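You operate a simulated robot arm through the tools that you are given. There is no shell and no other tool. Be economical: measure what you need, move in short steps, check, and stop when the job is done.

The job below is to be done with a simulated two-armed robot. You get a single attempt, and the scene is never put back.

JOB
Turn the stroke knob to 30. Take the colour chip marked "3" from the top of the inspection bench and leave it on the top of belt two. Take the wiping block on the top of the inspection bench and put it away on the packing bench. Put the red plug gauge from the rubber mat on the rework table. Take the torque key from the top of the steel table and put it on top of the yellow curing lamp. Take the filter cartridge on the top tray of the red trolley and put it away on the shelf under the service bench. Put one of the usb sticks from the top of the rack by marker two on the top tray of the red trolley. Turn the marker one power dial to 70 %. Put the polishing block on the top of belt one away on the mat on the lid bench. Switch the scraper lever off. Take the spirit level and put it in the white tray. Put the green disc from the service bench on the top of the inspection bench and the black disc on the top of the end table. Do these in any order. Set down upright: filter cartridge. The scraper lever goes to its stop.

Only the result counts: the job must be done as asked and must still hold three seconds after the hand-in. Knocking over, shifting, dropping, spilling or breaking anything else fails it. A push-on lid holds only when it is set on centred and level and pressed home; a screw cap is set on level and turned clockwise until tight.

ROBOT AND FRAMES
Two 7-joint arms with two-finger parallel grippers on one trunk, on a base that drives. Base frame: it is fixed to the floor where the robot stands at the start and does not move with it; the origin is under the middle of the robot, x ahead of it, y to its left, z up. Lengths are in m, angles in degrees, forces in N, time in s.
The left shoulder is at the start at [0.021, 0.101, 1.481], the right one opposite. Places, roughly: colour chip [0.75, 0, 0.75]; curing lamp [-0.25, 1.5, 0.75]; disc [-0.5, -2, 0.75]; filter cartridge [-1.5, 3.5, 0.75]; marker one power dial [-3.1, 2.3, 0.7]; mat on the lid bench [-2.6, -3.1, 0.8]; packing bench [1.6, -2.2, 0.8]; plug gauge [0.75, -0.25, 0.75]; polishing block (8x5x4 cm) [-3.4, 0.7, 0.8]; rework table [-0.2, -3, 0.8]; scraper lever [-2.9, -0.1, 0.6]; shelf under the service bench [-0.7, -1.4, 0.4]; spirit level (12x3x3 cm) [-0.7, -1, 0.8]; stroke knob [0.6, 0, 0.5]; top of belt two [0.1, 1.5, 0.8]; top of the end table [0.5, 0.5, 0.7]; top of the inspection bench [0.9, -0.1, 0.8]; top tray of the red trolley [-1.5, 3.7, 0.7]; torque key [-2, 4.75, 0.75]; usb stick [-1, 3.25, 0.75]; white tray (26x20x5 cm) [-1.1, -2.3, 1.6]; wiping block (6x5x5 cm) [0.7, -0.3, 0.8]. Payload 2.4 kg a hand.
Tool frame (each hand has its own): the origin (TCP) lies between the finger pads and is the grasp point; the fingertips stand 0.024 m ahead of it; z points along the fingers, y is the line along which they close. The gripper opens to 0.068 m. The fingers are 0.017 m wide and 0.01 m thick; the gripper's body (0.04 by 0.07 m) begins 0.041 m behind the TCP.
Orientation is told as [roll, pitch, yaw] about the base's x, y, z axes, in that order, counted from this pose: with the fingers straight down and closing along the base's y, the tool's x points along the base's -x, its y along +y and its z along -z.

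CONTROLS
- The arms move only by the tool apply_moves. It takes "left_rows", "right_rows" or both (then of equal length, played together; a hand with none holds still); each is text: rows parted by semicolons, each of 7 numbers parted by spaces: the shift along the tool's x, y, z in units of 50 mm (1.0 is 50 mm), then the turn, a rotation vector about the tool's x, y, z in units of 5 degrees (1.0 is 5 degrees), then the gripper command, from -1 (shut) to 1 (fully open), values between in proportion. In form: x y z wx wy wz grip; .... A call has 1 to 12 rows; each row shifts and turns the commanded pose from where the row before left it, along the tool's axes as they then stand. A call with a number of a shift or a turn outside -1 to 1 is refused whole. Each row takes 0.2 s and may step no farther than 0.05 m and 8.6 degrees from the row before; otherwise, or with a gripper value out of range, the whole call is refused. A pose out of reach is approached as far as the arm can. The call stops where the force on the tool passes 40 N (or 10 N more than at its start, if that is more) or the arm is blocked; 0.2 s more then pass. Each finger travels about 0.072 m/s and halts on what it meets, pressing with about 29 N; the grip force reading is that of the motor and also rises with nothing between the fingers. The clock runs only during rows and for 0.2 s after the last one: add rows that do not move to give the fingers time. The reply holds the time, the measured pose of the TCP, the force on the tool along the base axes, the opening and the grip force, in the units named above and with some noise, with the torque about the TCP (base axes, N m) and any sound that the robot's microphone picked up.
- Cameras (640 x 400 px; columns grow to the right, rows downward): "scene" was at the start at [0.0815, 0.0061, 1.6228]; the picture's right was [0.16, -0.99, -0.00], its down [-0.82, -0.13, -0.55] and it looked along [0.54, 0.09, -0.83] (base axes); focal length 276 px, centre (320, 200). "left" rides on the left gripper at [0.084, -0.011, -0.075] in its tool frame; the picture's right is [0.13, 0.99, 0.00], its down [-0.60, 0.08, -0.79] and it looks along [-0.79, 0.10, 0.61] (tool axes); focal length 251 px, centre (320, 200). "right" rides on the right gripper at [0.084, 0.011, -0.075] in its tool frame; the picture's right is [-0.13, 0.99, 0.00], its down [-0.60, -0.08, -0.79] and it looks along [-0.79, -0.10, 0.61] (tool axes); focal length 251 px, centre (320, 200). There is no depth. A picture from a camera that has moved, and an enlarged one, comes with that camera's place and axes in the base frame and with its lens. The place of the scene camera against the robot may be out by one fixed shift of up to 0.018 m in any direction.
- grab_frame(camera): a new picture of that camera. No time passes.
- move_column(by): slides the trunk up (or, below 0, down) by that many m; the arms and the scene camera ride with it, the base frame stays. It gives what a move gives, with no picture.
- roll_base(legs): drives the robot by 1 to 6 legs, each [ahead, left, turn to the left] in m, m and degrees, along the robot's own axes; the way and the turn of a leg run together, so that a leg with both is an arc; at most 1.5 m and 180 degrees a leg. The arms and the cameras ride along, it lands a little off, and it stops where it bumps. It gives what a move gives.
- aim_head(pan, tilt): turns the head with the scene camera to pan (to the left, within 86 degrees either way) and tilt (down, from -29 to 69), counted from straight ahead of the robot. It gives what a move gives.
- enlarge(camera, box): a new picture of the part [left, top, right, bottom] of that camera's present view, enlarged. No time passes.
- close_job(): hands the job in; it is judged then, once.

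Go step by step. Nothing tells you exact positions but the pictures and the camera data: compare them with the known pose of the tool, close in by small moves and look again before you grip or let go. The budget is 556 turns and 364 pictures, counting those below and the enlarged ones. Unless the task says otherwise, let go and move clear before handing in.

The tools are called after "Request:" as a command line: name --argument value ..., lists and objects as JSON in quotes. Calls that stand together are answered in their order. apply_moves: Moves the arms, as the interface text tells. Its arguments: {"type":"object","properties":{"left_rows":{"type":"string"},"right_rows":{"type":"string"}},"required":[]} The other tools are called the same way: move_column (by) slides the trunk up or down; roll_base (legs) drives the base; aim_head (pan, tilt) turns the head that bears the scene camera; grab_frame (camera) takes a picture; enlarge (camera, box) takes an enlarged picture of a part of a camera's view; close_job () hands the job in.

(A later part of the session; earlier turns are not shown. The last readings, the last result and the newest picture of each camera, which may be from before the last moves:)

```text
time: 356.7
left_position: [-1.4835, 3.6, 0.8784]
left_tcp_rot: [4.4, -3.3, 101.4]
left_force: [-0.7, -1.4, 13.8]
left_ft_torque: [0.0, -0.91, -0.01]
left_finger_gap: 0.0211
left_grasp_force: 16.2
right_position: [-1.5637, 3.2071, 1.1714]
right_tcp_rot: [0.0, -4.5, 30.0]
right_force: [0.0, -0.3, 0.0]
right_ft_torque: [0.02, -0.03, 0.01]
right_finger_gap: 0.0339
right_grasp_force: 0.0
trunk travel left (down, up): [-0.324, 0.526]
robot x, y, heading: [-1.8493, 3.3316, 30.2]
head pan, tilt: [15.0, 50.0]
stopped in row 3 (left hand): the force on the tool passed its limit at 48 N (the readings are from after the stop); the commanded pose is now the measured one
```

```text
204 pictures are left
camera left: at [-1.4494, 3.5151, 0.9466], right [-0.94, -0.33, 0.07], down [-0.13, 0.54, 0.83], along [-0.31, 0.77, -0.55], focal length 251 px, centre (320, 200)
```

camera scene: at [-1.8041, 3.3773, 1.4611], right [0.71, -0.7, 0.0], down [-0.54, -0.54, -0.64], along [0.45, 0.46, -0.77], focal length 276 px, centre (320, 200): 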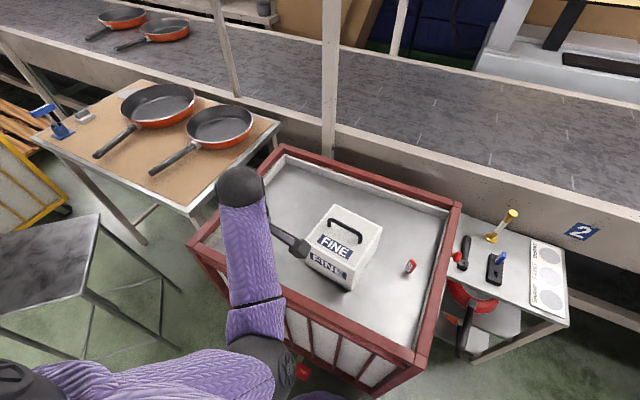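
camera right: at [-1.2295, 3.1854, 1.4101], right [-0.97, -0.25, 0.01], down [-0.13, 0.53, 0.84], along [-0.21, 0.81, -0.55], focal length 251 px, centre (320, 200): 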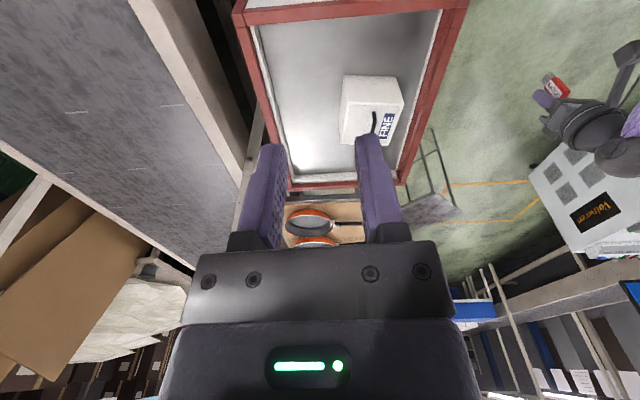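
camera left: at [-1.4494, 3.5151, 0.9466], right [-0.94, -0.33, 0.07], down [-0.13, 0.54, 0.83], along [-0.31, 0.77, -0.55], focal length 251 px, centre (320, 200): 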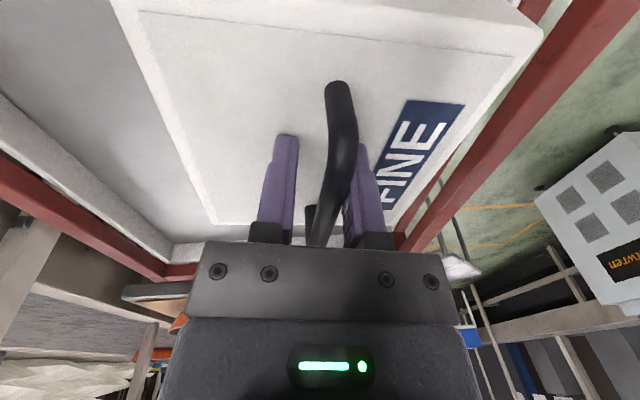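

Request:
apply_moves --left_rows "0 0 -0.14 0 0 0 0;0 0 0 0 0 0 -1;0 0 0 0 0 0 -1;0 0 0 0 0 0 -1"

Request:
grab_frame --camera "left"

```text
time: 357.7
left_position: [-1.4817, 3.5992, 0.8828]
left_tcp_rot: [4.7, -3.1, 101.4]
left_force: [0.2, -0.5, -0.1]
left_ft_torque: [0.07, 0.02, 0.08]
left_finger_gap: 0.0106
left_grasp_force: 29.4
right_position: [-1.5615, 3.2075, 1.1706]
right_tcp_rot: [0.0, -4.5, 30.0]
right_force: [0.6, -0.2, -0.3]
right_ft_torque: [-0.01, -0.01, -0.01]
right_finger_gap: 0.0339
right_grasp_force: 0.0
trunk travel left (down, up): [-0.324, 0.526]
robot x, y, heading: [-1.8485, 3.3326, 30.4]
head pan, tilt: [15.0, 50.0]
```

```text
203 pictures are left
camera left: at [-1.4475, 3.5159, 0.9512], right [-0.94, -0.33, 0.07], down [-0.12, 0.55, 0.83], along [-0.31, 0.77, -0.55], focal length 251 px, centre (320, 200)
```

left: 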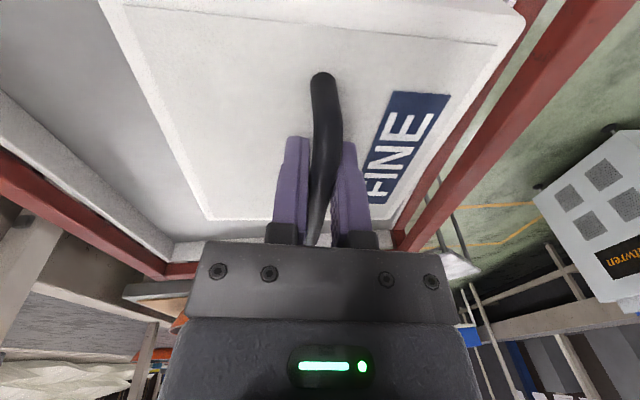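

Request:
move_column --by 0.25

Request:
grab_frame --camera "scene"

```text
time: 360.2
left_position: [-1.4813, 3.5991, 1.1326]
left_tcp_rot: [4.7, -3.1, 101.5]
left_force: [0.8, -0.5, -6.6]
left_ft_torque: [-0.13, 0.0, 0.02]
left_finger_gap: 0.0105
left_grasp_force: 29.1
right_position: [-1.5608, 3.2076, 1.4218]
right_tcp_rot: [0.0, -4.6, 30.0]
right_force: [-0.2, -0.7, 0.3]
right_ft_torque: [-0.01, 0.0, 0.02]
right_finger_gap: 0.0342
right_grasp_force: 0.0
trunk travel left (down, up): [-0.574, 0.276]
robot x, y, heading: [-1.8492, 3.3325, 30.1]
head pan, tilt: [15.0, 50.0]
```

```text
202 pictures are left
camera scene: at [-1.7809, 3.39, 1.5111], right [0.71, -0.7, 0.0], down [-0.54, -0.55, -0.64], along [0.45, 0.46, -0.77], focal length 276 px, centre (320, 200)
```

scene: 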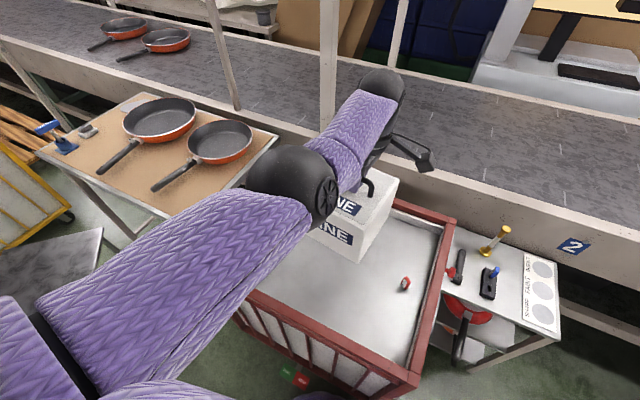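

Request:
roll_base --legs '[[-0.3, 0, 0], [0, 0, 65]]'

Request:
aim_head --pan 0 --tilt 25

Request:
grab_frame --camera "scene"

```text
time: 365.2
left_position: [-2.2103, 3.6231, 1.1334]
left_tcp_rot: [4.8, -3.1, 168.1]
left_force: [0.4, 0.2, -6.3]
left_ft_torque: [0.0, -0.1, -0.01]
left_finger_gap: 0.0106
left_grasp_force: 29.3
right_position: [-1.8819, 3.3956, 1.4211]
right_tcp_rot: [0.0, -4.4, 96.7]
right_force: [-0.6, 0.1, 0.2]
right_ft_torque: [-0.01, -0.02, -0.01]
right_finger_gap: 0.0339
right_grasp_force: 0.1
trunk travel left (down, up): [-0.574, 0.276]
robot x, y, heading: [-2.1123, 3.1776, 97.0]
head pan, tilt: [15.0, 50.0]
```

```text
time: 366.1
left_position: [-2.2099, 3.622, 1.1336]
left_tcp_rot: [4.8, -3.1, 168.1]
left_force: [0.1, 0.4, -6.6]
left_ft_torque: [-0.01, -0.09, 0.0]
left_finger_gap: 0.0105
left_grasp_force: 28.8
right_position: [-1.8818, 3.3943, 1.4211]
right_tcp_rot: [0.0, -4.5, 96.7]
right_force: [0.5, -0.4, -0.9]
right_ft_torque: [0.04, 0.02, 0.0]
right_finger_gap: 0.0339
right_grasp_force: 0.0
trunk travel left (down, up): [-0.574, 0.276]
robot x, y, heading: [-2.1121, 3.1764, 97.1]
head pan, tilt: [0.0, 25.0]
```

```text
201 pictures are left
camera scene: at [-2.1225, 3.2814, 1.5486], right [0.99, 0.12, 0.0], down [0.05, -0.42, -0.91], along [-0.11, 0.9, -0.42], focal length 276 px, centre (320, 200)
```

scene: 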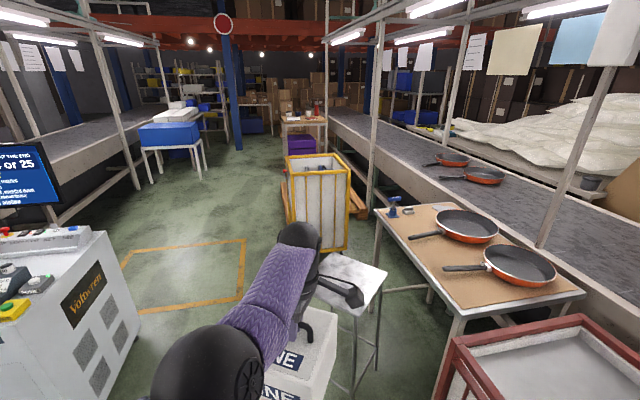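

Request:
enlarge --camera "scene" --box '[360, 180, 460, 260]'

```text
5.00 times, centred on (410, 220) of scene
camera zoom: at [-2.1225, 3.2814, 1.5486], right [0.99, 0.12, 0.0], down [0.05, -0.42, -0.91], along [-0.11, 0.9, -0.42], focal length 1377 px, centre (-130, 100)
```

zoom: 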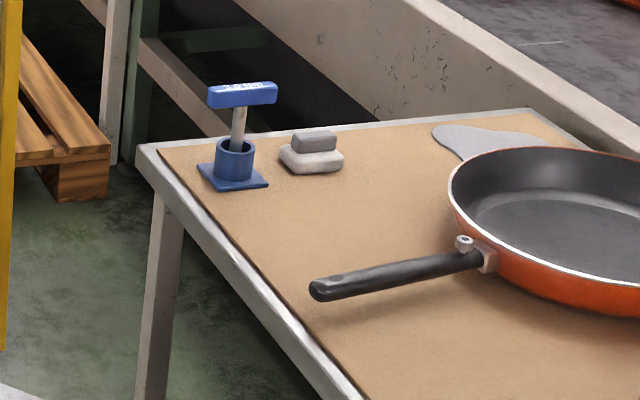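

Request:
roll_base --legs '[[0, 0.45, 0], [1.5, 0, 0], [0, 0, -77]]'

Request:
aim_head --pan 0 --tilt 40

Request:
grab_frame --camera "scene"

```text
time: 379.2
left_position: [-2.2921, 4.8008, 1.134]
left_tcp_rot: [4.7, -3.1, 88.7]
left_force: [0.7, 0.6, -6.5]
left_ft_torque: [-0.11, 0.0, -0.03]
left_finger_gap: 0.0107
left_grasp_force: 28.7
right_position: [-2.4552, 4.4368, 1.4223]
right_tcp_rot: [0.0, -4.5, 17.4]
right_force: [0.2, -0.4, 0.6]
right_ft_torque: [-0.04, -0.02, 0.04]
right_finger_gap: 0.0339
right_grasp_force: 0.0
trunk travel left (down, up): [-0.574, 0.276]
robot x, y, heading: [-2.7086, 4.6205, 17.5]
head pan, tilt: [0.0, 25.0]
```

```text
time: 380.0
left_position: [-2.2919, 4.8004, 1.1332]
left_tcp_rot: [4.8, -3.1, 88.8]
left_force: [0.0, 0.6, -6.6]
left_ft_torque: [-0.09, 0.03, 0.01]
left_finger_gap: 0.0104
left_grasp_force: 29.2
right_position: [-2.4547, 4.4366, 1.4216]
right_tcp_rot: [0.0, -4.5, 17.3]
right_force: [0.4, 0.1, 0.9]
right_ft_torque: [-0.01, 0.0, 0.01]
right_finger_gap: 0.0339
right_grasp_force: 0.0
trunk travel left (down, up): [-0.574, 0.276]
robot x, y, heading: [-2.7066, 4.6222, 17.8]
head pan, tilt: [0.0, 40.0]
```

```text
199 pictures are left
camera scene: at [-2.6123, 4.6466, 1.5254], right [0.3, -0.95, 0.0], down [-0.61, -0.2, -0.77], along [0.73, 0.23, -0.64], focal length 276 px, centre (320, 200)
```

scene: 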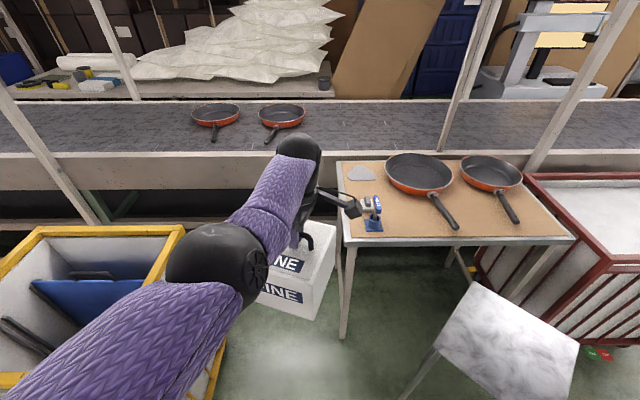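

Request:
roll_base --legs '[[0.32, 0, 0]]'

Request:
aim_head --pan -15 --tilt 50

Request:
grab_frame --camera "scene"

Request:
grab_frame --camera "right"

```text
time: 382.1
left_position: [-1.9863, 4.8977, 1.1337]
left_tcp_rot: [4.8, -3.0, 88.7]
left_force: [0.4, -0.3, -7.5]
left_ft_torque: [-0.13, 0.0, 0.01]
left_finger_gap: 0.0105
left_grasp_force: 29.3
right_position: [-2.1509, 4.5335, 1.4211]
right_tcp_rot: [0.0, -4.4, 17.4]
right_force: [1.5, 0.2, 0.4]
right_ft_torque: [-0.02, 0.01, -0.02]
right_finger_gap: 0.034
right_grasp_force: 0.1
trunk travel left (down, up): [-0.574, 0.276]
robot x, y, heading: [-2.4061, 4.721, 17.5]
head pan, tilt: [0.0, 40.0]
```

```text
time: 382.9
left_position: [-1.9874, 4.8982, 1.1325]
left_tcp_rot: [4.6, -3.2, 88.6]
left_force: [0.2, 0.0, -7.4]
left_ft_torque: [-0.09, 0.04, -0.02]
left_finger_gap: 0.0104
left_grasp_force: 28.7
right_position: [-2.1508, 4.5336, 1.4209]
right_tcp_rot: [0.0, -4.5, 17.4]
right_force: [0.1, 0.0, -0.7]
right_ft_torque: [-0.02, 0.01, 0.0]
right_finger_gap: 0.0342
right_grasp_force: 0.1
trunk travel left (down, up): [-0.574, 0.276]
robot x, y, heading: [-2.402, 4.7199, 17.6]
head pan, tilt: [-15.0, 50.0]
```

```text
198 pictures are left
camera scene: at [-2.3122, 4.7215, 1.5112], right [0.05, -1.0, 0.0], down [-0.77, -0.04, -0.64], along [0.64, 0.03, -0.77], focal length 276 px, centre (320, 200)
```

scene: 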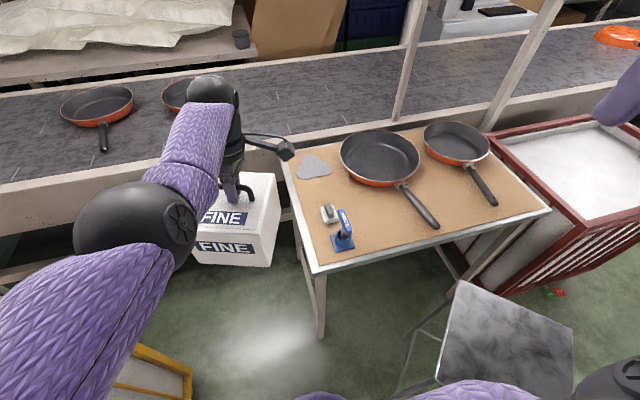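

```text
197 pictures are left
camera right: at [-2.2392, 4.5167, 1.49], right [-0.17, 0.98, 0.01], down [0.54, 0.09, 0.84], along [0.82, 0.15, -0.55], focal length 251 px, centre (320, 200)
```

right: 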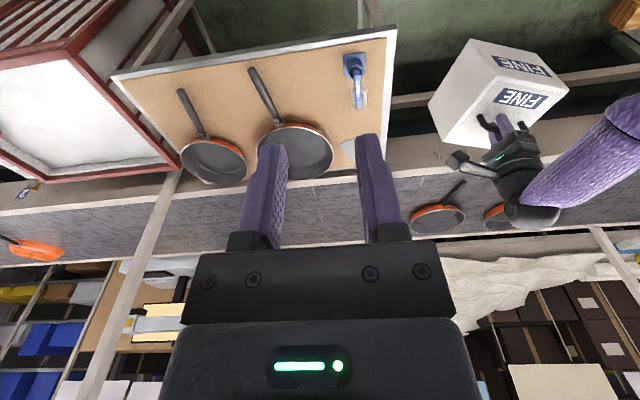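

Request:
enlarge --camera "scene" --box '[310, 190, 380, 260]'

Request:
enlarge --camera "right" --box '[320, 40, 400, 120]'

```text
5.71 times, centred on (345, 225) of scene
camera zoom: at [-2.3122, 4.7215, 1.5112], right [0.05, -1.0, 0.0], down [-0.77, -0.04, -0.64], along [0.64, 0.03, -0.77], focal length 1574 px, centre (177, 57)
```

zoom: 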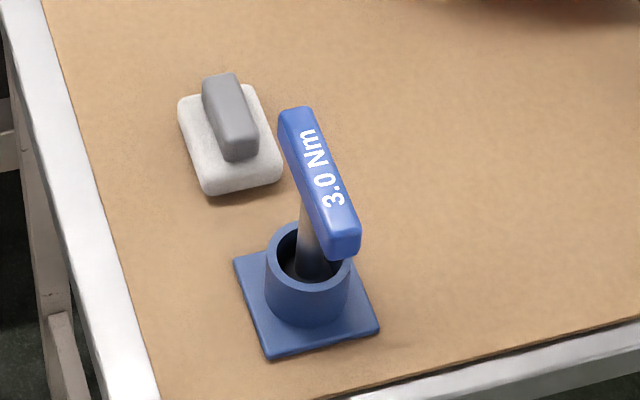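

```text
5.00 times, centred on (360, 80) of right
camera zoom: at [-2.2392, 4.5167, 1.49], right [-0.17, 0.98, 0.01], down [0.54, 0.09, 0.84], along [0.82, 0.15, -0.55], focal length 1257 px, centre (120, 800)
```

zoom: 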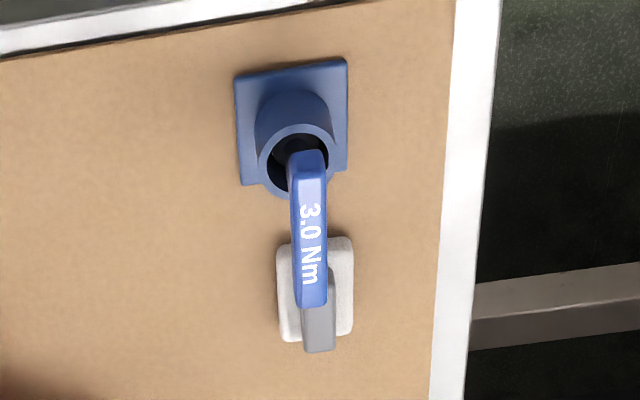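

Request:
apply_moves --left_rows "0.2 0.6 -0.6 0 0 0 -1;0.2 0.6 -0.6 0 0 0 -1;0 0 -0.9 0 0 0 -1;0 0 -0.9 0 0 0 -1;0 0 -0.9 0 0 0 -1"

Request:
move_column --by -0.2

Request:
grab_frame --camera "right"

```text
time: 384.1
left_position: [-1.9955, 4.8764, 1.3037]
left_tcp_rot: [4.8, -3.0, 88.8]
left_force: [-0.3, 0.5, -6.9]
left_ft_torque: [-0.12, 0.01, -0.02]
left_finger_gap: 0.0105
left_grasp_force: 28.6
left hand out of reach, approached as far as the arm can: row 1, 2, 3, 5
right_position: [-2.1505, 4.5333, 1.4217]
right_tcp_rot: [0.0, -4.5, 17.4]
right_force: [-0.3, -0.3, -0.9]
right_ft_torque: [0.02, 0.01, 0.0]
right_finger_gap: 0.034
right_grasp_force: 0.0
trunk travel left (down, up): [-0.574, 0.276]
robot x, y, heading: [-2.405, 4.7212, 17.6]
head pan, tilt: [-15.0, 50.0]
```

```text
time: 386.2
left_position: [-1.9844, 4.8758, 1.0807]
left_tcp_rot: [7.7, -2.2, 88.6]
left_force: [-0.1, -0.4, -7.0]
left_ft_torque: [-0.1, -0.02, 0.0]
left_finger_gap: 0.0104
left_grasp_force: 28.6
right_position: [-2.1511, 4.5338, 1.2216]
right_tcp_rot: [0.2, -4.5, 17.3]
right_force: [-0.9, -0.3, -0.3]
right_ft_torque: [-0.02, -0.02, 0.02]
right_finger_gap: 0.034
right_grasp_force: 0.0
trunk travel left (down, up): [-0.374, 0.476]
robot x, y, heading: [-2.4035, 4.7178, 17.9]
head pan, tilt: [-15.0, 50.0]
```

```text
194 pictures are left
camera right: at [-2.2394, 4.5166, 1.2901], right [-0.17, 0.98, 0.01], down [0.54, 0.09, 0.84], along [0.82, 0.15, -0.55], focal length 251 px, centre (320, 200)
```

right: 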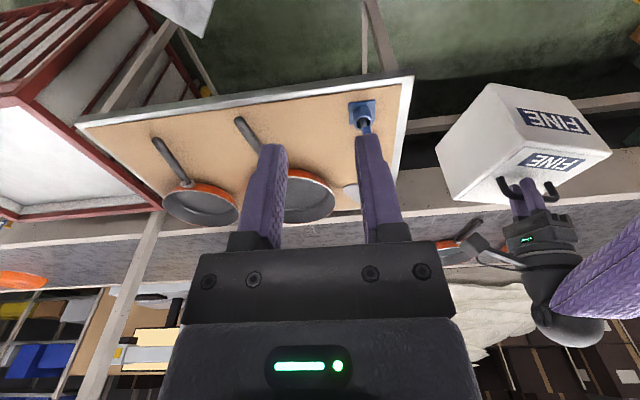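

Request:
roll_base --legs '[[0.06, 0, 0]]'

Request:
apply_moves --right_rows "-0.8 0.2 0.4 0 0 0 0.3;-0.8 0.2 0.4 0 0 0 0.3;-0.8 0.2 0.4 0 0 0 0.3;-0.8 0.2 0.4 0 0 0 0.3;-0.8 0.2 0.4 0 0 0 0.3;-0.3 0 0.9 0 0 0 0.3"

Request:
grab_frame --camera "right"

```text
time: 387.2
left_position: [-1.9259, 4.8937, 1.0801]
left_tcp_rot: [7.6, -2.2, 88.5]
left_force: [0.2, -0.1, -7.7]
left_ft_torque: [-0.09, -0.01, -0.01]
left_finger_gap: 0.0106
left_grasp_force: 28.7
right_position: [-2.0934, 4.5516, 1.2219]
right_tcp_rot: [0.1, -4.5, 17.2]
right_force: [1.0, -0.4, 0.2]
right_ft_torque: [0.0, -0.02, -0.01]
right_finger_gap: 0.0341
right_grasp_force: 0.0
trunk travel left (down, up): [-0.374, 0.476]
robot x, y, heading: [-2.3486, 4.736, 17.5]
head pan, tilt: [-15.0, 50.0]
```

```text
time: 388.6
left_position: [-1.9259, 4.8944, 1.0807]
left_tcp_rot: [7.6, -2.2, 88.6]
left_force: [-0.7, 0.3, -6.9]
left_ft_torque: [-0.11, -0.05, 0.01]
left_finger_gap: 0.0106
left_grasp_force: 28.6
right_position: [-1.8937, 4.667, 1.0923]
right_tcp_rot: [0.0, -4.5, 17.3]
right_force: [0.4, 0.2, 0.6]
right_ft_torque: [0.0, 0.05, -0.03]
right_finger_gap: 0.0442
right_grasp_force: 0.1
trunk travel left (down, up): [-0.374, 0.476]
robot x, y, heading: [-2.3456, 4.7327, 17.6]
head pan, tilt: [-15.0, 50.0]
```

```text
193 pictures are left
camera right: at [-1.9816, 4.65, 1.1617], right [-0.17, 0.98, 0.01], down [0.54, 0.09, 0.84], along [0.82, 0.15, -0.55], focal length 251 px, centre (320, 200)
```

right: 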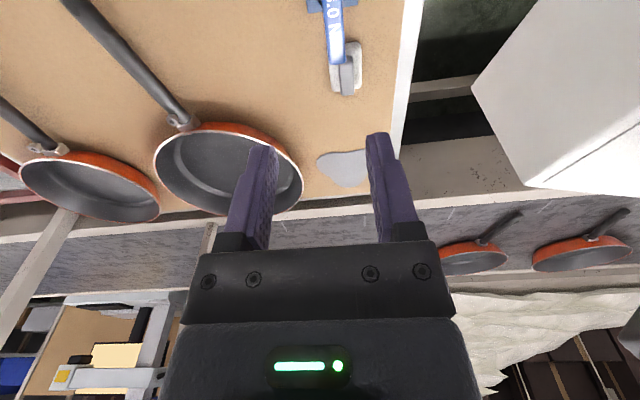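

Request:
apply_moves --right_rows "-0.5 0.26 0.6 0 0 0 0.3;0.07 0 0.95 0 0 0 0.3;0.07 0 0.95 0 0 0 0.3"

Request:
grab_frame --camera "right"

```text
time: 389.4
left_position: [-1.9271, 4.8934, 1.0804]
left_tcp_rot: [7.5, -2.1, 88.5]
left_force: [-0.2, 0.0, -7.2]
left_ft_torque: [-0.06, -0.04, 0.01]
left_finger_gap: 0.0107
left_grasp_force: 28.8
right_position: [-1.8709, 4.687, 0.9709]
right_tcp_rot: [0.1, -4.5, 17.3]
right_force: [-0.8, -0.4, 0.6]
right_ft_torque: [-0.02, 0.01, 0.0]
right_finger_gap: 0.0444
right_grasp_force: 0.0
trunk travel left (down, up): [-0.374, 0.476]
robot x, y, heading: [-2.3503, 4.7356, 17.5]
head pan, tilt: [-15.0, 50.0]
```

```text
192 pictures are left
camera right: at [-1.9586, 4.6711, 1.0403], right [-0.17, 0.98, 0.01], down [0.54, 0.08, 0.84], along [0.82, 0.15, -0.55], focal length 251 px, centre (320, 200)
```

right: 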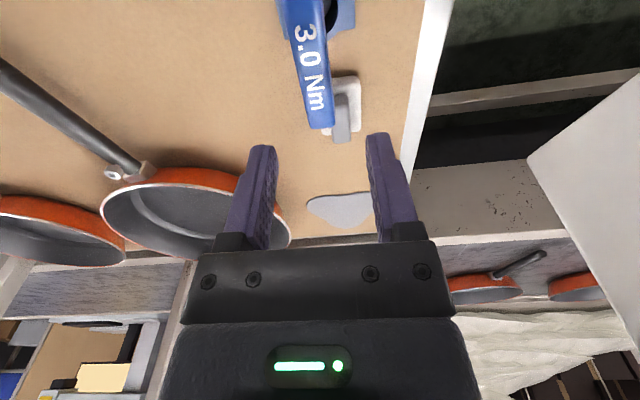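

Request:
apply_moves --right_rows "-0.2 -0.02 0.6 0 0 0 0.3;0.07 0 0.6 0 0 0 0.3"

Request:
grab_frame --camera "right"

```text
time: 390.0
left_position: [-1.9267, 4.8938, 1.0809]
left_tcp_rot: [7.6, -2.1, 88.6]
left_force: [0.1, -0.2, -7.2]
left_ft_torque: [-0.11, -0.03, -0.03]
left_finger_gap: 0.0104
left_grasp_force: 28.6
right_position: [-1.8791, 4.6725, 0.9249]
right_tcp_rot: [0.1, -4.5, 17.2]
right_force: [-0.2, -0.5, 0.3]
right_ft_torque: [0.01, 0.01, 0.0]
right_finger_gap: 0.0441
right_grasp_force: 0.1
right hand out of reach, approached as far as the arm can: row 1, 2
trunk travel left (down, up): [-0.374, 0.476]
robot x, y, heading: [-2.3506, 4.735, 17.9]
head pan, tilt: [-15.0, 50.0]
```

```text
191 pictures are left
camera right: at [-1.9673, 4.6555, 0.9931], right [-0.17, 0.98, 0.01], down [0.54, 0.08, 0.84], along [0.82, 0.15, -0.55], focal length 251 px, centre (320, 200)
```

right: 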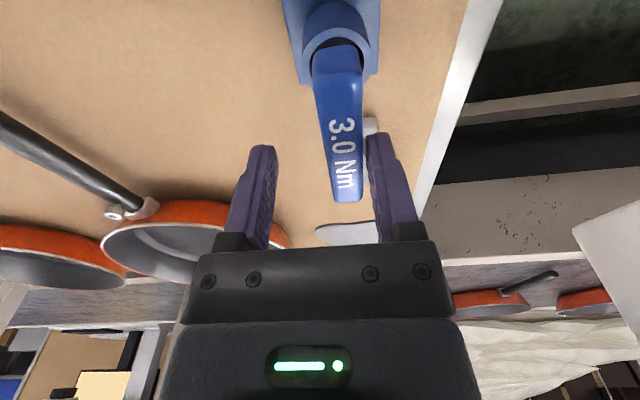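

Request:
roll_base --legs '[[0.05, 0, 0]]'

Request:
grab_frame --camera "right"

```text
time: 390.9
left_position: [-1.8766, 4.9088, 1.0802]
left_tcp_rot: [7.6, -2.2, 88.4]
left_force: [0.6, -0.2, -7.0]
left_ft_torque: [-0.09, -0.02, 0.02]
left_finger_gap: 0.0107
left_grasp_force: 29.4
right_position: [-1.8312, 4.6864, 0.9243]
right_tcp_rot: [0.1, -4.6, 17.3]
right_force: [0.3, -0.1, -0.5]
right_ft_torque: [-0.02, 0.01, 0.02]
right_finger_gap: 0.0444
right_grasp_force: 0.0
trunk travel left (down, up): [-0.374, 0.476]
robot x, y, heading: [-2.2973, 4.7522, 17.2]
head pan, tilt: [-15.0, 50.0]
```

```text
190 pictures are left
camera right: at [-1.9192, 4.6704, 0.9932], right [-0.17, 0.99, 0.01], down [0.54, 0.08, 0.84], along [0.82, 0.15, -0.55], focal length 251 px, centre (320, 200)
```

right: 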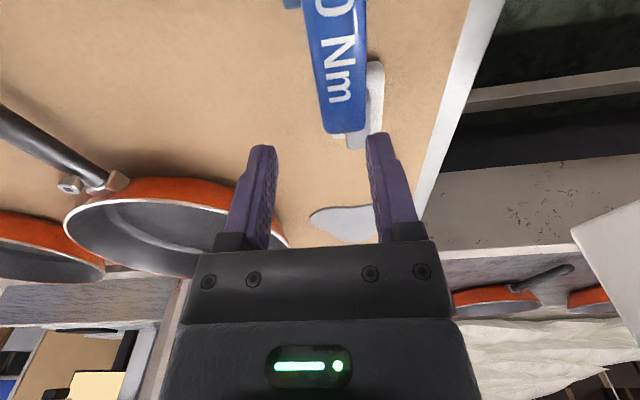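

Request:
apply_moves --right_rows "0 0 -0.7 0 0 0 0.4;0.8 0.12 -0.07 0 0 0 0.4"

Request:
grab_frame --camera "right"

```text
time: 391.5
left_position: [-1.8792, 4.9073, 1.081]
left_tcp_rot: [7.6, -2.3, 88.6]
left_force: [0.9, 0.3, -6.1]
left_ft_torque: [-0.1, 0.01, -0.03]
left_finger_gap: 0.0102
left_grasp_force: 29.1
right_position: [-1.8736, 4.6809, 0.9585]
right_tcp_rot: [0.1, -4.6, 17.2]
right_force: [-0.1, 0.7, 0.2]
right_ft_torque: [-0.05, 0.02, -0.01]
right_finger_gap: 0.0477
right_grasp_force: 0.0
trunk travel left (down, up): [-0.374, 0.476]
robot x, y, heading: [-2.3001, 4.7495, 17.8]
head pan, tilt: [-15.0, 50.0]
```

```text
189 pictures are left
camera right: at [-1.9625, 4.6644, 1.0278], right [-0.17, 0.99, 0.01], down [0.54, 0.08, 0.84], along [0.83, 0.15, -0.54], focal length 251 px, centre (320, 200)
```

right: 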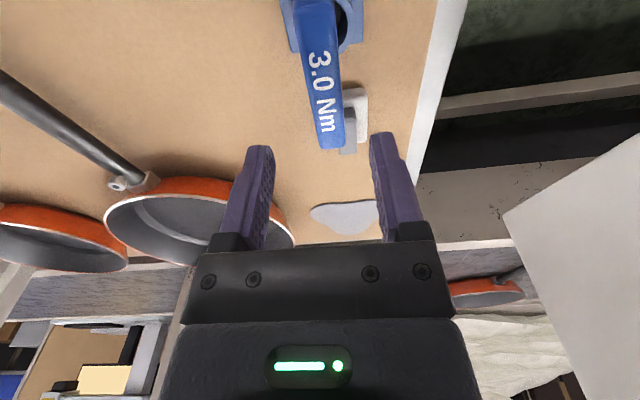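

Request:
apply_moves --right_rows "0.22 0 0.55 0 0 0 0.4;0.03 0 0.35 0 0 0 0.4"

Request:
grab_frame --camera "right"

```text
time: 392.1
left_position: [-1.8789, 4.9085, 1.0799]
left_tcp_rot: [7.6, -2.1, 88.5]
left_force: [0.2, -0.3, -8.1]
left_ft_torque: [-0.09, -0.03, 0.02]
left_finger_gap: 0.0102
left_grasp_force: 29.2
right_position: [-1.8818, 4.6783, 0.9125]
right_tcp_rot: [0.2, -4.7, 17.3]
right_force: [-0.6, -0.1, 0.8]
right_ft_torque: [0.01, -0.01, -0.04]
right_finger_gap: 0.0477
right_grasp_force: 0.0
trunk travel left (down, up): [-0.374, 0.476]
robot x, y, heading: [-2.3008, 4.7488, 17.5]
head pan, tilt: [-15.0, 50.0]
```

```text
188 pictures are left
camera right: at [-1.9696, 4.6618, 0.9815], right [-0.17, 0.99, 0.01], down [0.54, 0.08, 0.84], along [0.83, 0.15, -0.54], focal length 251 px, centre (320, 200)
```

right: 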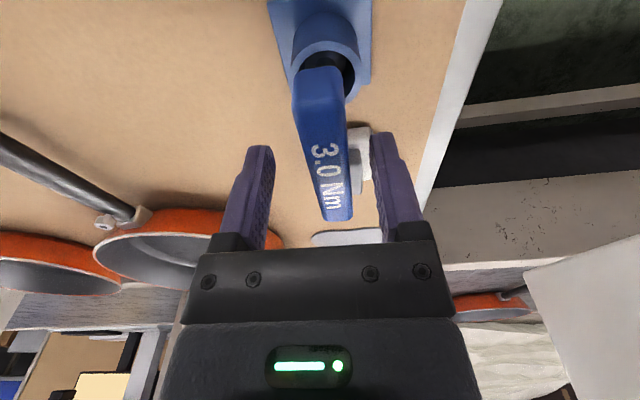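

Request:
apply_moves --right_rows "0.01 0 0.12 0 0 0 0.4;0 0 0 0 0 0 -1;0 0 0 0 0 0 -1;0 0 0 0 0 0 -1"

Request:
grab_frame --camera "right"

```text
time: 393.1
left_position: [-1.8786, 4.909, 1.0801]
left_tcp_rot: [7.6, -2.3, 88.6]
left_force: [0.0, 0.6, -7.7]
left_ft_torque: [-0.12, 0.01, 0.02]
left_finger_gap: 0.0104
left_grasp_force: 28.9
right_position: [-1.8823, 4.6778, 0.9057]
right_tcp_rot: [0.2, -4.5, 17.3]
right_force: [-2.6, 5.4, 0.5]
right_ft_torque: [0.48, 0.18, 0.01]
right_finger_gap: 0.0172
right_grasp_force: 28.5
trunk travel left (down, up): [-0.374, 0.476]
robot x, y, heading: [-2.3009, 4.7524, 17.4]
head pan, tilt: [-15.0, 50.0]
```

```text
187 pictures are left
camera right: at [-1.9705, 4.6623, 0.9748], right [-0.17, 0.99, 0.01], down [0.54, 0.08, 0.84], along [0.82, 0.15, -0.55], focal length 251 px, centre (320, 200)
```

right: 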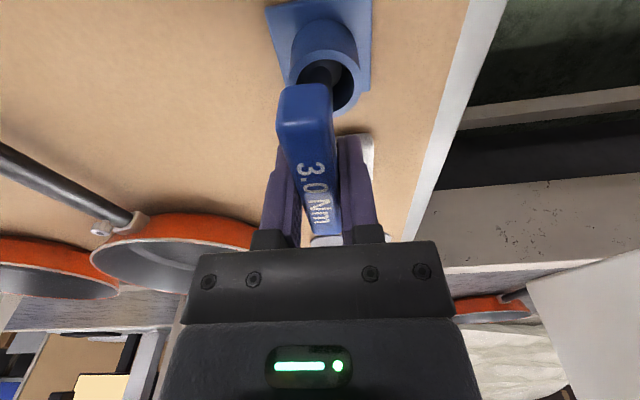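

Request:
apply_moves --right_rows "-0.04 0 -0.5 0 0 0 -1;-0.07 0 -0.9 0 0 0 -1;-0.07 0 -0.9 0 0 0 -1;-0.07 0 -0.9 0 0 0 -1"

Request:
grab_frame --camera "right"

Request:
grab_frame --camera "scene"

```text
time: 394.1
left_position: [-1.8797, 4.9082, 1.0807]
left_tcp_rot: [7.6, -2.2, 88.5]
left_force: [0.7, -0.1, -7.9]
left_ft_torque: [-0.08, 0.01, -0.01]
left_finger_gap: 0.0105
left_grasp_force: 28.8
right_position: [-1.8789, 4.6766, 1.0679]
right_tcp_rot: [0.0, -4.5, 17.3]
right_force: [0.0, 0.1, -1.3]
right_ft_torque: [0.0, -0.01, -0.01]
right_finger_gap: 0.0166
right_grasp_force: 28.8
trunk travel left (down, up): [-0.374, 0.476]
robot x, y, heading: [-2.3043, 4.753, 17.6]
head pan, tilt: [-15.0, 50.0]
```

```text
186 pictures are left
camera right: at [-1.9672, 4.6594, 1.1369], right [-0.17, 0.99, 0.01], down [0.54, 0.08, 0.84], along [0.82, 0.15, -0.55], focal length 251 px, centre (320, 200)
```

right: 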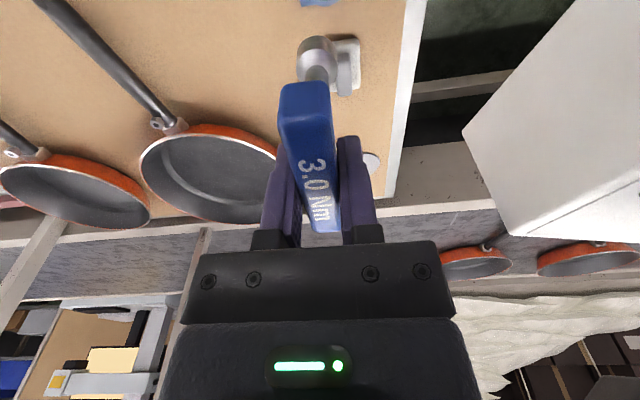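

```text
185 pictures are left
camera scene: at [-2.1884, 4.7605, 1.3103], right [0.04, -1.0, 0.0], down [-0.77, -0.03, -0.64], along [0.64, 0.03, -0.77], focal length 276 px, centre (320, 200)
```

scene: 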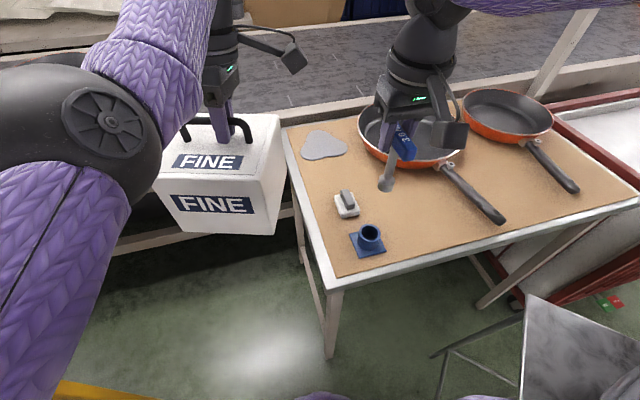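

Request:
enlarge --camera "scene" --box '[350, 80, 440, 200]'

Request:
enlarge --camera "right" --box '[260, 20, 380, 120]'

```text
3.33 times, centred on (395, 140) of scene
camera zoom: at [-2.1884, 4.7605, 1.3103], right [0.04, -1.0, 0.0], down [-0.77, -0.03, -0.64], along [0.64, 0.03, -0.77], focal length 918 px, centre (70, 400)
```

zoom: 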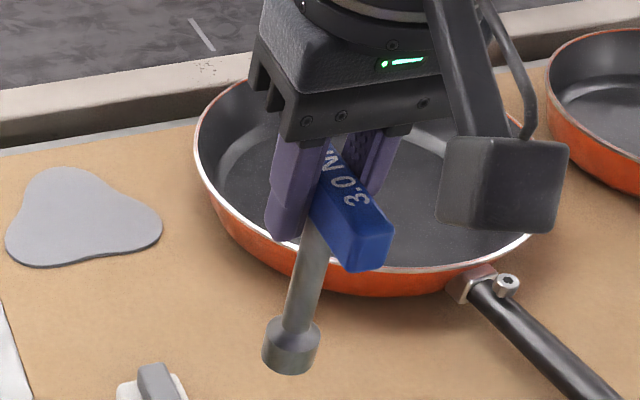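

```text
4.00 times, centred on (320, 70) of right
camera zoom: at [-1.9672, 4.6594, 1.1369], right [-0.17, 0.99, 0.01], down [0.54, 0.08, 0.84], along [0.82, 0.15, -0.55], focal length 1006 px, centre (320, 720)
```

zoom: 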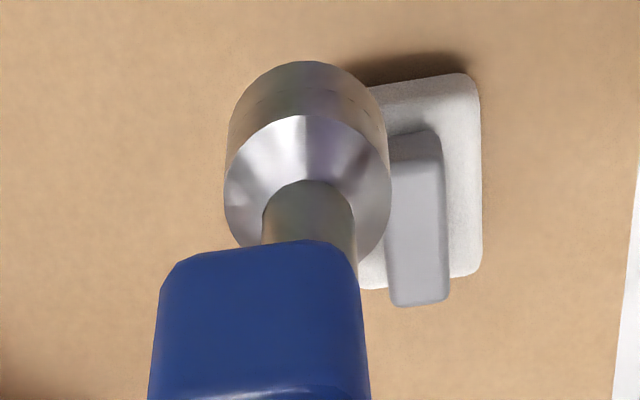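

Request:
apply_moves --right_rows "0.9 0 -0.3 0 0 0 -1;0.9 0 -0.3 0 0 0 -1;0.9 0 -0.3 0 0 0 -1"

Request:
roll_base --legs '[[-0.45, 0, 0], [0, 0, -85], [1.2, 0, 0], [1.1, 0, 0], [0, 0, -20]]'

Request:
aim_head --pan 0 --tilt 30

Request:
grab_frame --camera "scene"

```text
time: 394.9
left_position: [-1.8794, 4.9078, 1.0804]
left_tcp_rot: [7.6, -2.2, 88.6]
left_force: [-0.5, -0.4, -7.4]
left_ft_torque: [-0.11, 0.02, 0.01]
left_finger_gap: 0.0105
left_grasp_force: 29.2
right_position: [-2.0124, 4.6333, 1.1033]
right_tcp_rot: [0.1, -4.5, 17.3]
right_force: [0.5, -0.4, -2.2]
right_ft_torque: [-0.02, 0.01, 0.01]
right_finger_gap: 0.0167
right_grasp_force: 29.1
trunk travel left (down, up): [-0.374, 0.476]
robot x, y, heading: [-2.2992, 4.7495, 17.9]
head pan, tilt: [-15.0, 50.0]
```

```text
time: 403.8
left_position: [-2.38, 3.8015, 1.0822]
left_tcp_rot: [7.6, -2.1, 2.2]
left_force: [0.8, -1.0, -6.8]
left_ft_torque: [-0.01, 0.1, 0.04]
left_finger_gap: 0.0106
left_grasp_force: 28.6
right_position: [-2.6618, 3.9216, 1.1039]
right_tcp_rot: [-0.1, -4.8, -68.7]
right_force: [1.3, -1.2, -2.4]
right_ft_torque: [0.03, 0.05, -0.01]
right_finger_gap: 0.0166
right_grasp_force: 28.7
trunk travel left (down, up): [-0.374, 0.476]
robot x, y, heading: [-2.5645, 4.2137, -68.7]
head pan, tilt: [-15.0, 50.0]
stopped in leg 3: the robot was blocked; the commanded pose is now the measured one
```

```text
time: 404.6
left_position: [-2.3829, 3.805, 1.0843]
left_tcp_rot: [7.3, -2.2, 2.2]
left_force: [0.3, 0.6, -6.6]
left_ft_torque: [-0.06, 0.12, -0.01]
left_finger_gap: 0.0104
left_grasp_force: 28.8
right_position: [-2.6658, 3.9241, 1.1037]
right_tcp_rot: [0.0, -4.9, -68.8]
right_force: [0.0, 0.5, -1.9]
right_ft_torque: [-0.04, 0.02, 0.03]
right_finger_gap: 0.0165
right_grasp_force: 29.1
trunk travel left (down, up): [-0.374, 0.476]
robot x, y, heading: [-2.564, 4.2144, -68.7]
head pan, tilt: [0.0, 30.0]
```

```text
182 pictures are left
camera scene: at [-2.5185, 4.092, 1.3397], right [-0.93, -0.36, 0.0], down [-0.18, 0.47, -0.87], along [0.32, -0.81, -0.5], focal length 276 px, centre (320, 200)
```

scene: 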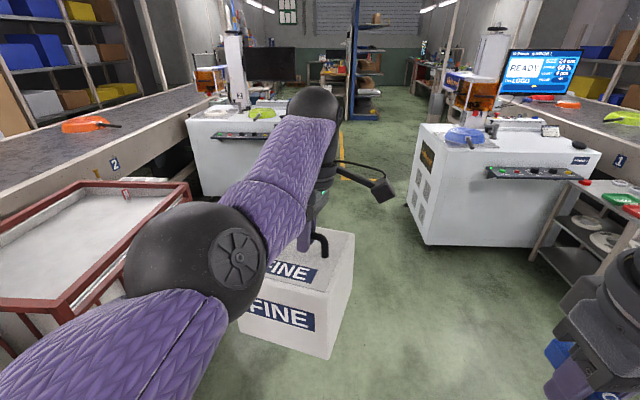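

Request:
aim_head --pan 70 --tilt 55

Request:
grab_frame --camera "scene"

Request:
aim_head --pan -70 --tilt 50

Request:
grab_frame --camera "scene"

```text
time: 406.0
left_position: [-2.3838, 3.8049, 1.085]
left_tcp_rot: [7.3, -2.2, 2.2]
left_force: [0.0, 0.7, -7.2]
left_ft_torque: [-0.02, 0.15, -0.02]
left_finger_gap: 0.0107
left_grasp_force: 28.9
right_position: [-2.665, 3.9246, 1.1034]
right_tcp_rot: [0.0, -4.9, -68.8]
right_force: [0.8, 0.5, -2.5]
right_ft_torque: [0.01, -0.01, -0.04]
right_finger_gap: 0.0167
right_grasp_force: 28.8
trunk travel left (down, up): [-0.374, 0.476]
robot x, y, heading: [-2.5655, 4.2111, -68.6]
head pan, tilt: [70.0, 55.0]
```

```text
181 pictures are left
camera scene: at [-2.4792, 4.178, 1.3038], right [0.02, -1.0, 0.0], down [-0.82, -0.02, -0.57], along [0.57, 0.01, -0.82], focal length 276 px, centre (320, 200)
```

scene: 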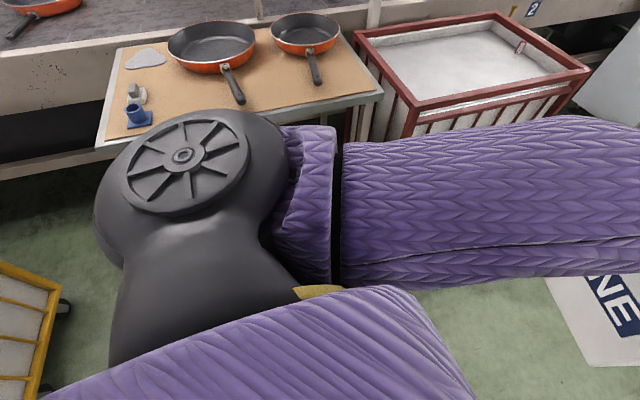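

```text
time: 408.3
left_position: [-2.3839, 3.8057, 1.0844]
left_tcp_rot: [7.4, -2.2, 2.1]
left_force: [0.7, 0.0, -7.1]
left_ft_torque: [-0.05, 0.11, 0.01]
left_finger_gap: 0.0104
left_grasp_force: 28.5
right_position: [-2.6657, 3.9254, 1.1061]
right_tcp_rot: [0.0, -5.0, -68.8]
right_force: [0.4, -0.2, -1.7]
right_ft_torque: [0.0, 0.03, -0.03]
right_finger_gap: 0.0168
right_grasp_force: 29.3
trunk travel left (down, up): [-0.374, 0.476]
robot x, y, heading: [-2.5622, 4.2128, -68.7]
head pan, tilt: [-70.0, 50.0]
```

```text
180 pictures are left
camera scene: at [-2.6091, 4.1253, 1.3103], right [-0.66, 0.75, 0.0], down [0.57, 0.51, -0.64], along [-0.48, -0.42, -0.77], focal length 276 px, centre (320, 200)
```

scene: 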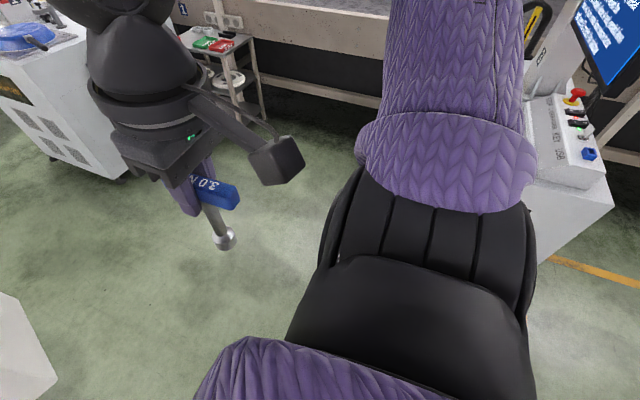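

Request:
roll_base --legs '[[0, -0.2, 0]]'

Request:
aim_head --pan 75 --tilt 50

Request:
grab_frame --camera "scene"

```text
time: 409.9
left_position: [-2.5699, 3.7324, 1.084]
left_tcp_rot: [7.4, -2.3, 2.0]
left_force: [-0.6, -0.2, -5.7]
left_ft_torque: [-0.02, 0.11, 0.0]
left_finger_gap: 0.0104
left_grasp_force: 29.1
right_position: [-2.8506, 3.8529, 1.1041]
right_tcp_rot: [0.2, -4.9, -69.0]
right_force: [-0.1, -0.8, -2.4]
right_ft_torque: [0.03, 0.01, -0.02]
right_finger_gap: 0.0165
right_grasp_force: 29.3
trunk travel left (down, up): [-0.374, 0.476]
robot x, y, heading: [-2.752, 4.1445, -68.7]
head pan, tilt: [-70.0, 50.0]
```

```text
time: 412.1
left_position: [-2.5695, 3.7321, 1.0851]
left_tcp_rot: [7.3, -2.2, 2.1]
left_force: [-0.2, -0.3, -6.0]
left_ft_torque: [0.0, 0.09, -0.01]
left_finger_gap: 0.0106
left_grasp_force: 29.0
right_position: [-2.8503, 3.8519, 1.1043]
right_tcp_rot: [0.0, -4.9, -68.8]
right_force: [0.3, 0.6, -2.0]
right_ft_torque: [-0.02, 0.01, 0.0]
right_finger_gap: 0.0168
right_grasp_force: 29.2
trunk travel left (down, up): [-0.374, 0.476]
robot x, y, heading: [-2.7481, 4.144, -68.5]
head pan, tilt: [75.0, 50.0]
```

```text
179 pictures are left
camera scene: at [-2.6592, 4.1126, 1.3103], right [0.11, -0.99, 0.0], down [-0.76, -0.08, -0.64], along [0.64, 0.07, -0.77], focal length 276 px, centre (320, 200)
```

scene: 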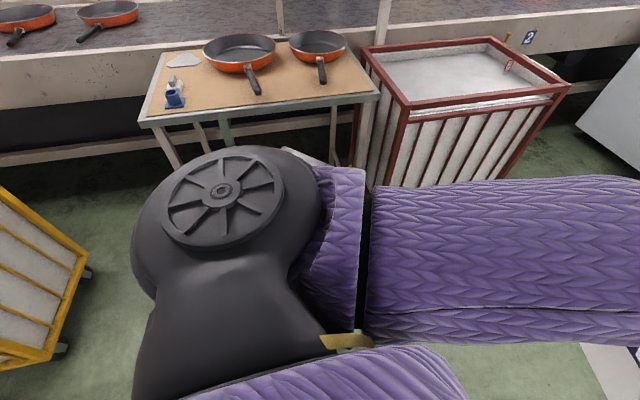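

Request:
roll_base --legs '[[1.4, 0, 0], [0.6, 0, 0]]'

Request:
aim_head --pan 30 --tilt 30

Request:
grab_frame --camera "scene"

```text
time: 421.9
left_position: [-1.9066, 1.8842, 1.0845]
left_tcp_rot: [7.4, -2.2, 0.4]
left_force: [0.1, 0.2, -6.8]
left_ft_torque: [-0.02, 0.11, 0.02]
left_finger_gap: 0.0106
left_grasp_force: 28.9
right_position: [-2.1841, 2.0116, 1.1046]
right_tcp_rot: [0.0, -4.8, -70.4]
right_force: [-0.6, -0.1, -2.4]
right_ft_torque: [-0.01, 0.0, 0.03]
right_finger_gap: 0.0165
right_grasp_force: 29.5
trunk travel left (down, up): [-0.374, 0.476]
robot x, y, heading: [-2.0751, 2.3019, -70.1]
head pan, tilt: [75.0, 50.0]
```

```text
time: 423.1
left_position: [-1.907, 1.883, 1.0839]
left_tcp_rot: [7.3, -2.2, 0.3]
left_force: [-1.0, -0.7, -6.8]
left_ft_torque: [-0.01, 0.13, -0.01]
left_finger_gap: 0.0104
left_grasp_force: 29.6
right_position: [-2.184, 2.0128, 1.104]
right_tcp_rot: [0.0, -4.9, -70.5]
right_force: [0.3, -0.6, -2.2]
right_ft_torque: [-0.04, -0.01, -0.01]
right_finger_gap: 0.0168
right_grasp_force: 28.9
trunk travel left (down, up): [-0.374, 0.476]
robot x, y, heading: [-2.075, 2.2979, -70.5]
head pan, tilt: [30.0, 30.0]
```

```text
178 pictures are left
camera scene: at [-1.9935, 2.2017, 1.3398], right [-0.65, -0.76, 0.0], down [-0.38, 0.32, -0.87], along [0.66, -0.56, -0.5], focal length 276 px, centre (320, 200)
```

scene: 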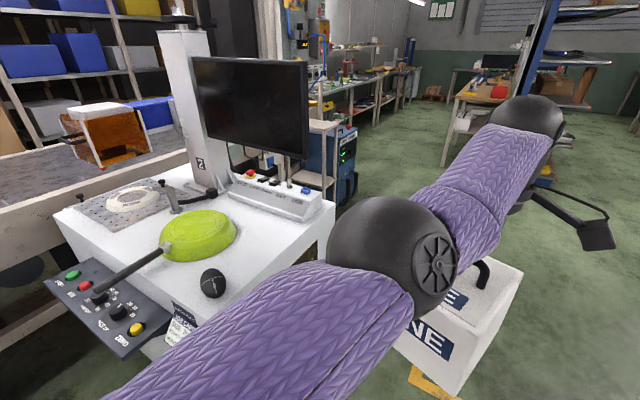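

Request:
roll_base --legs '[[0, -0.12, 0], [1.25, 0, 0], [0, 0, 90]]'

Request:
aim_head --pan 0 --tilt 35

Request:
grab_frame --camera "scene"

```text
time: 434.2
left_position: [-1.3266, 1.2423, 1.0834]
left_tcp_rot: [7.4, -2.2, 92.4]
left_force: [-0.5, -0.5, -6.9]
left_ft_torque: [-0.12, 0.01, -0.03]
left_finger_gap: 0.0105
left_grasp_force: 28.7
right_position: [-1.4445, 0.9607, 1.1036]
right_tcp_rot: [0.0, -4.9, 21.3]
right_force: [-0.1, 0.6, -1.8]
right_ft_torque: [0.02, -0.02, 0.0]
right_finger_gap: 0.0169
right_grasp_force: 29.1
trunk travel left (down, up): [-0.374, 0.476]
robot x, y, heading: [-1.7384, 1.0539, 21.7]
head pan, tilt: [30.0, 30.0]
```

```text
time: 435.1
left_position: [-1.326, 1.242, 1.0837]
left_tcp_rot: [7.4, -2.1, 92.4]
left_force: [1.3, -0.7, -6.6]
left_ft_torque: [-0.09, -0.04, 0.0]
left_finger_gap: 0.0104
left_grasp_force: 28.9
right_position: [-1.4446, 0.9594, 1.105]
right_tcp_rot: [0.0, -4.8, 21.5]
right_force: [0.6, -0.3, -2.1]
right_ft_torque: [-0.02, -0.01, -0.02]
right_finger_gap: 0.0166
right_grasp_force: 29.1
trunk travel left (down, up): [-0.374, 0.476]
robot x, y, heading: [-1.7351, 1.0609, 21.8]
head pan, tilt: [0.0, 35.0]
```

```text
177 pictures are left
camera scene: at [-1.6193, 1.0994, 1.332], right [0.37, -0.93, 0.0], down [-0.53, -0.21, -0.82], along [0.76, 0.3, -0.57], focal length 276 px, centre (320, 200)
```

scene: 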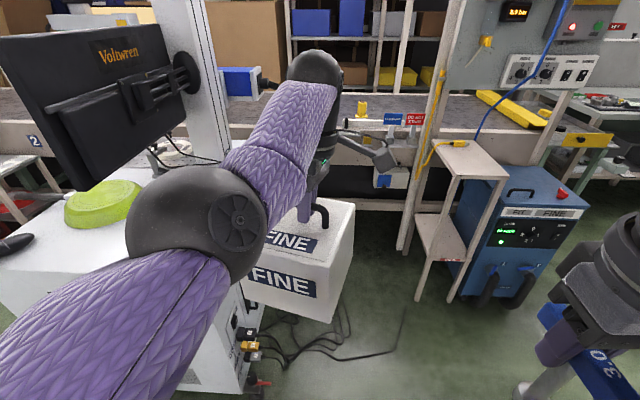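

Request:
move_column --by 0.1

Request:
roll_base --legs '[[0, -0.2, 0], [0.7, 0, 0], [0.3, 0.06, 0]]'

Request:
grab_frame --camera "scene"

```text
time: 436.5
left_position: [-1.3334, 1.2403, 1.1973]
left_tcp_rot: [5.7, -2.7, 92.5]
left_force: [0.2, -0.7, -6.8]
left_ft_torque: [-0.1, 0.0, 0.01]
left_finger_gap: 0.0109
left_grasp_force: 28.8
right_position: [-1.443, 0.9602, 1.2044]
right_tcp_rot: [0.0, -4.9, 21.4]
right_force: [0.1, -0.2, -1.4]
right_ft_torque: [-0.01, 0.01, 0.01]
right_finger_gap: 0.0166
right_grasp_force: 28.8
trunk travel left (down, up): [-0.474, 0.376]
robot x, y, heading: [-1.7366, 1.0584, 21.8]
head pan, tilt: [0.0, 35.0]
```

```text
time: 443.2
left_position: [-0.3526, 1.4674, 1.1969]
left_tcp_rot: [5.6, -2.8, 92.4]
left_force: [-1.0, 0.2, -7.7]
left_ft_torque: [-0.1, 0.0, 0.0]
left_finger_gap: 0.0105
left_grasp_force: 29.2
right_position: [-0.4638, 1.1887, 1.2053]
right_tcp_rot: [0.0, -4.9, 21.4]
right_force: [-0.3, -0.6, -2.9]
right_ft_torque: [0.01, -0.02, 0.02]
right_finger_gap: 0.0168
right_grasp_force: 29.2
trunk travel left (down, up): [-0.474, 0.376]
robot x, y, heading: [-0.7522, 1.2881, 21.5]
head pan, tilt: [0.0, 35.0]
```

```text
176 pictures are left
camera scene: at [-0.6505, 1.3245, 1.4325], right [0.37, -0.93, 0.0], down [-0.53, -0.21, -0.82], along [0.76, 0.3, -0.57], focal length 276 px, centre (320, 200)
```

scene: 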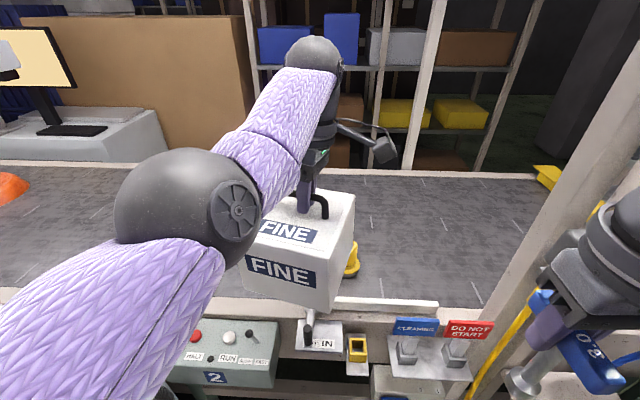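

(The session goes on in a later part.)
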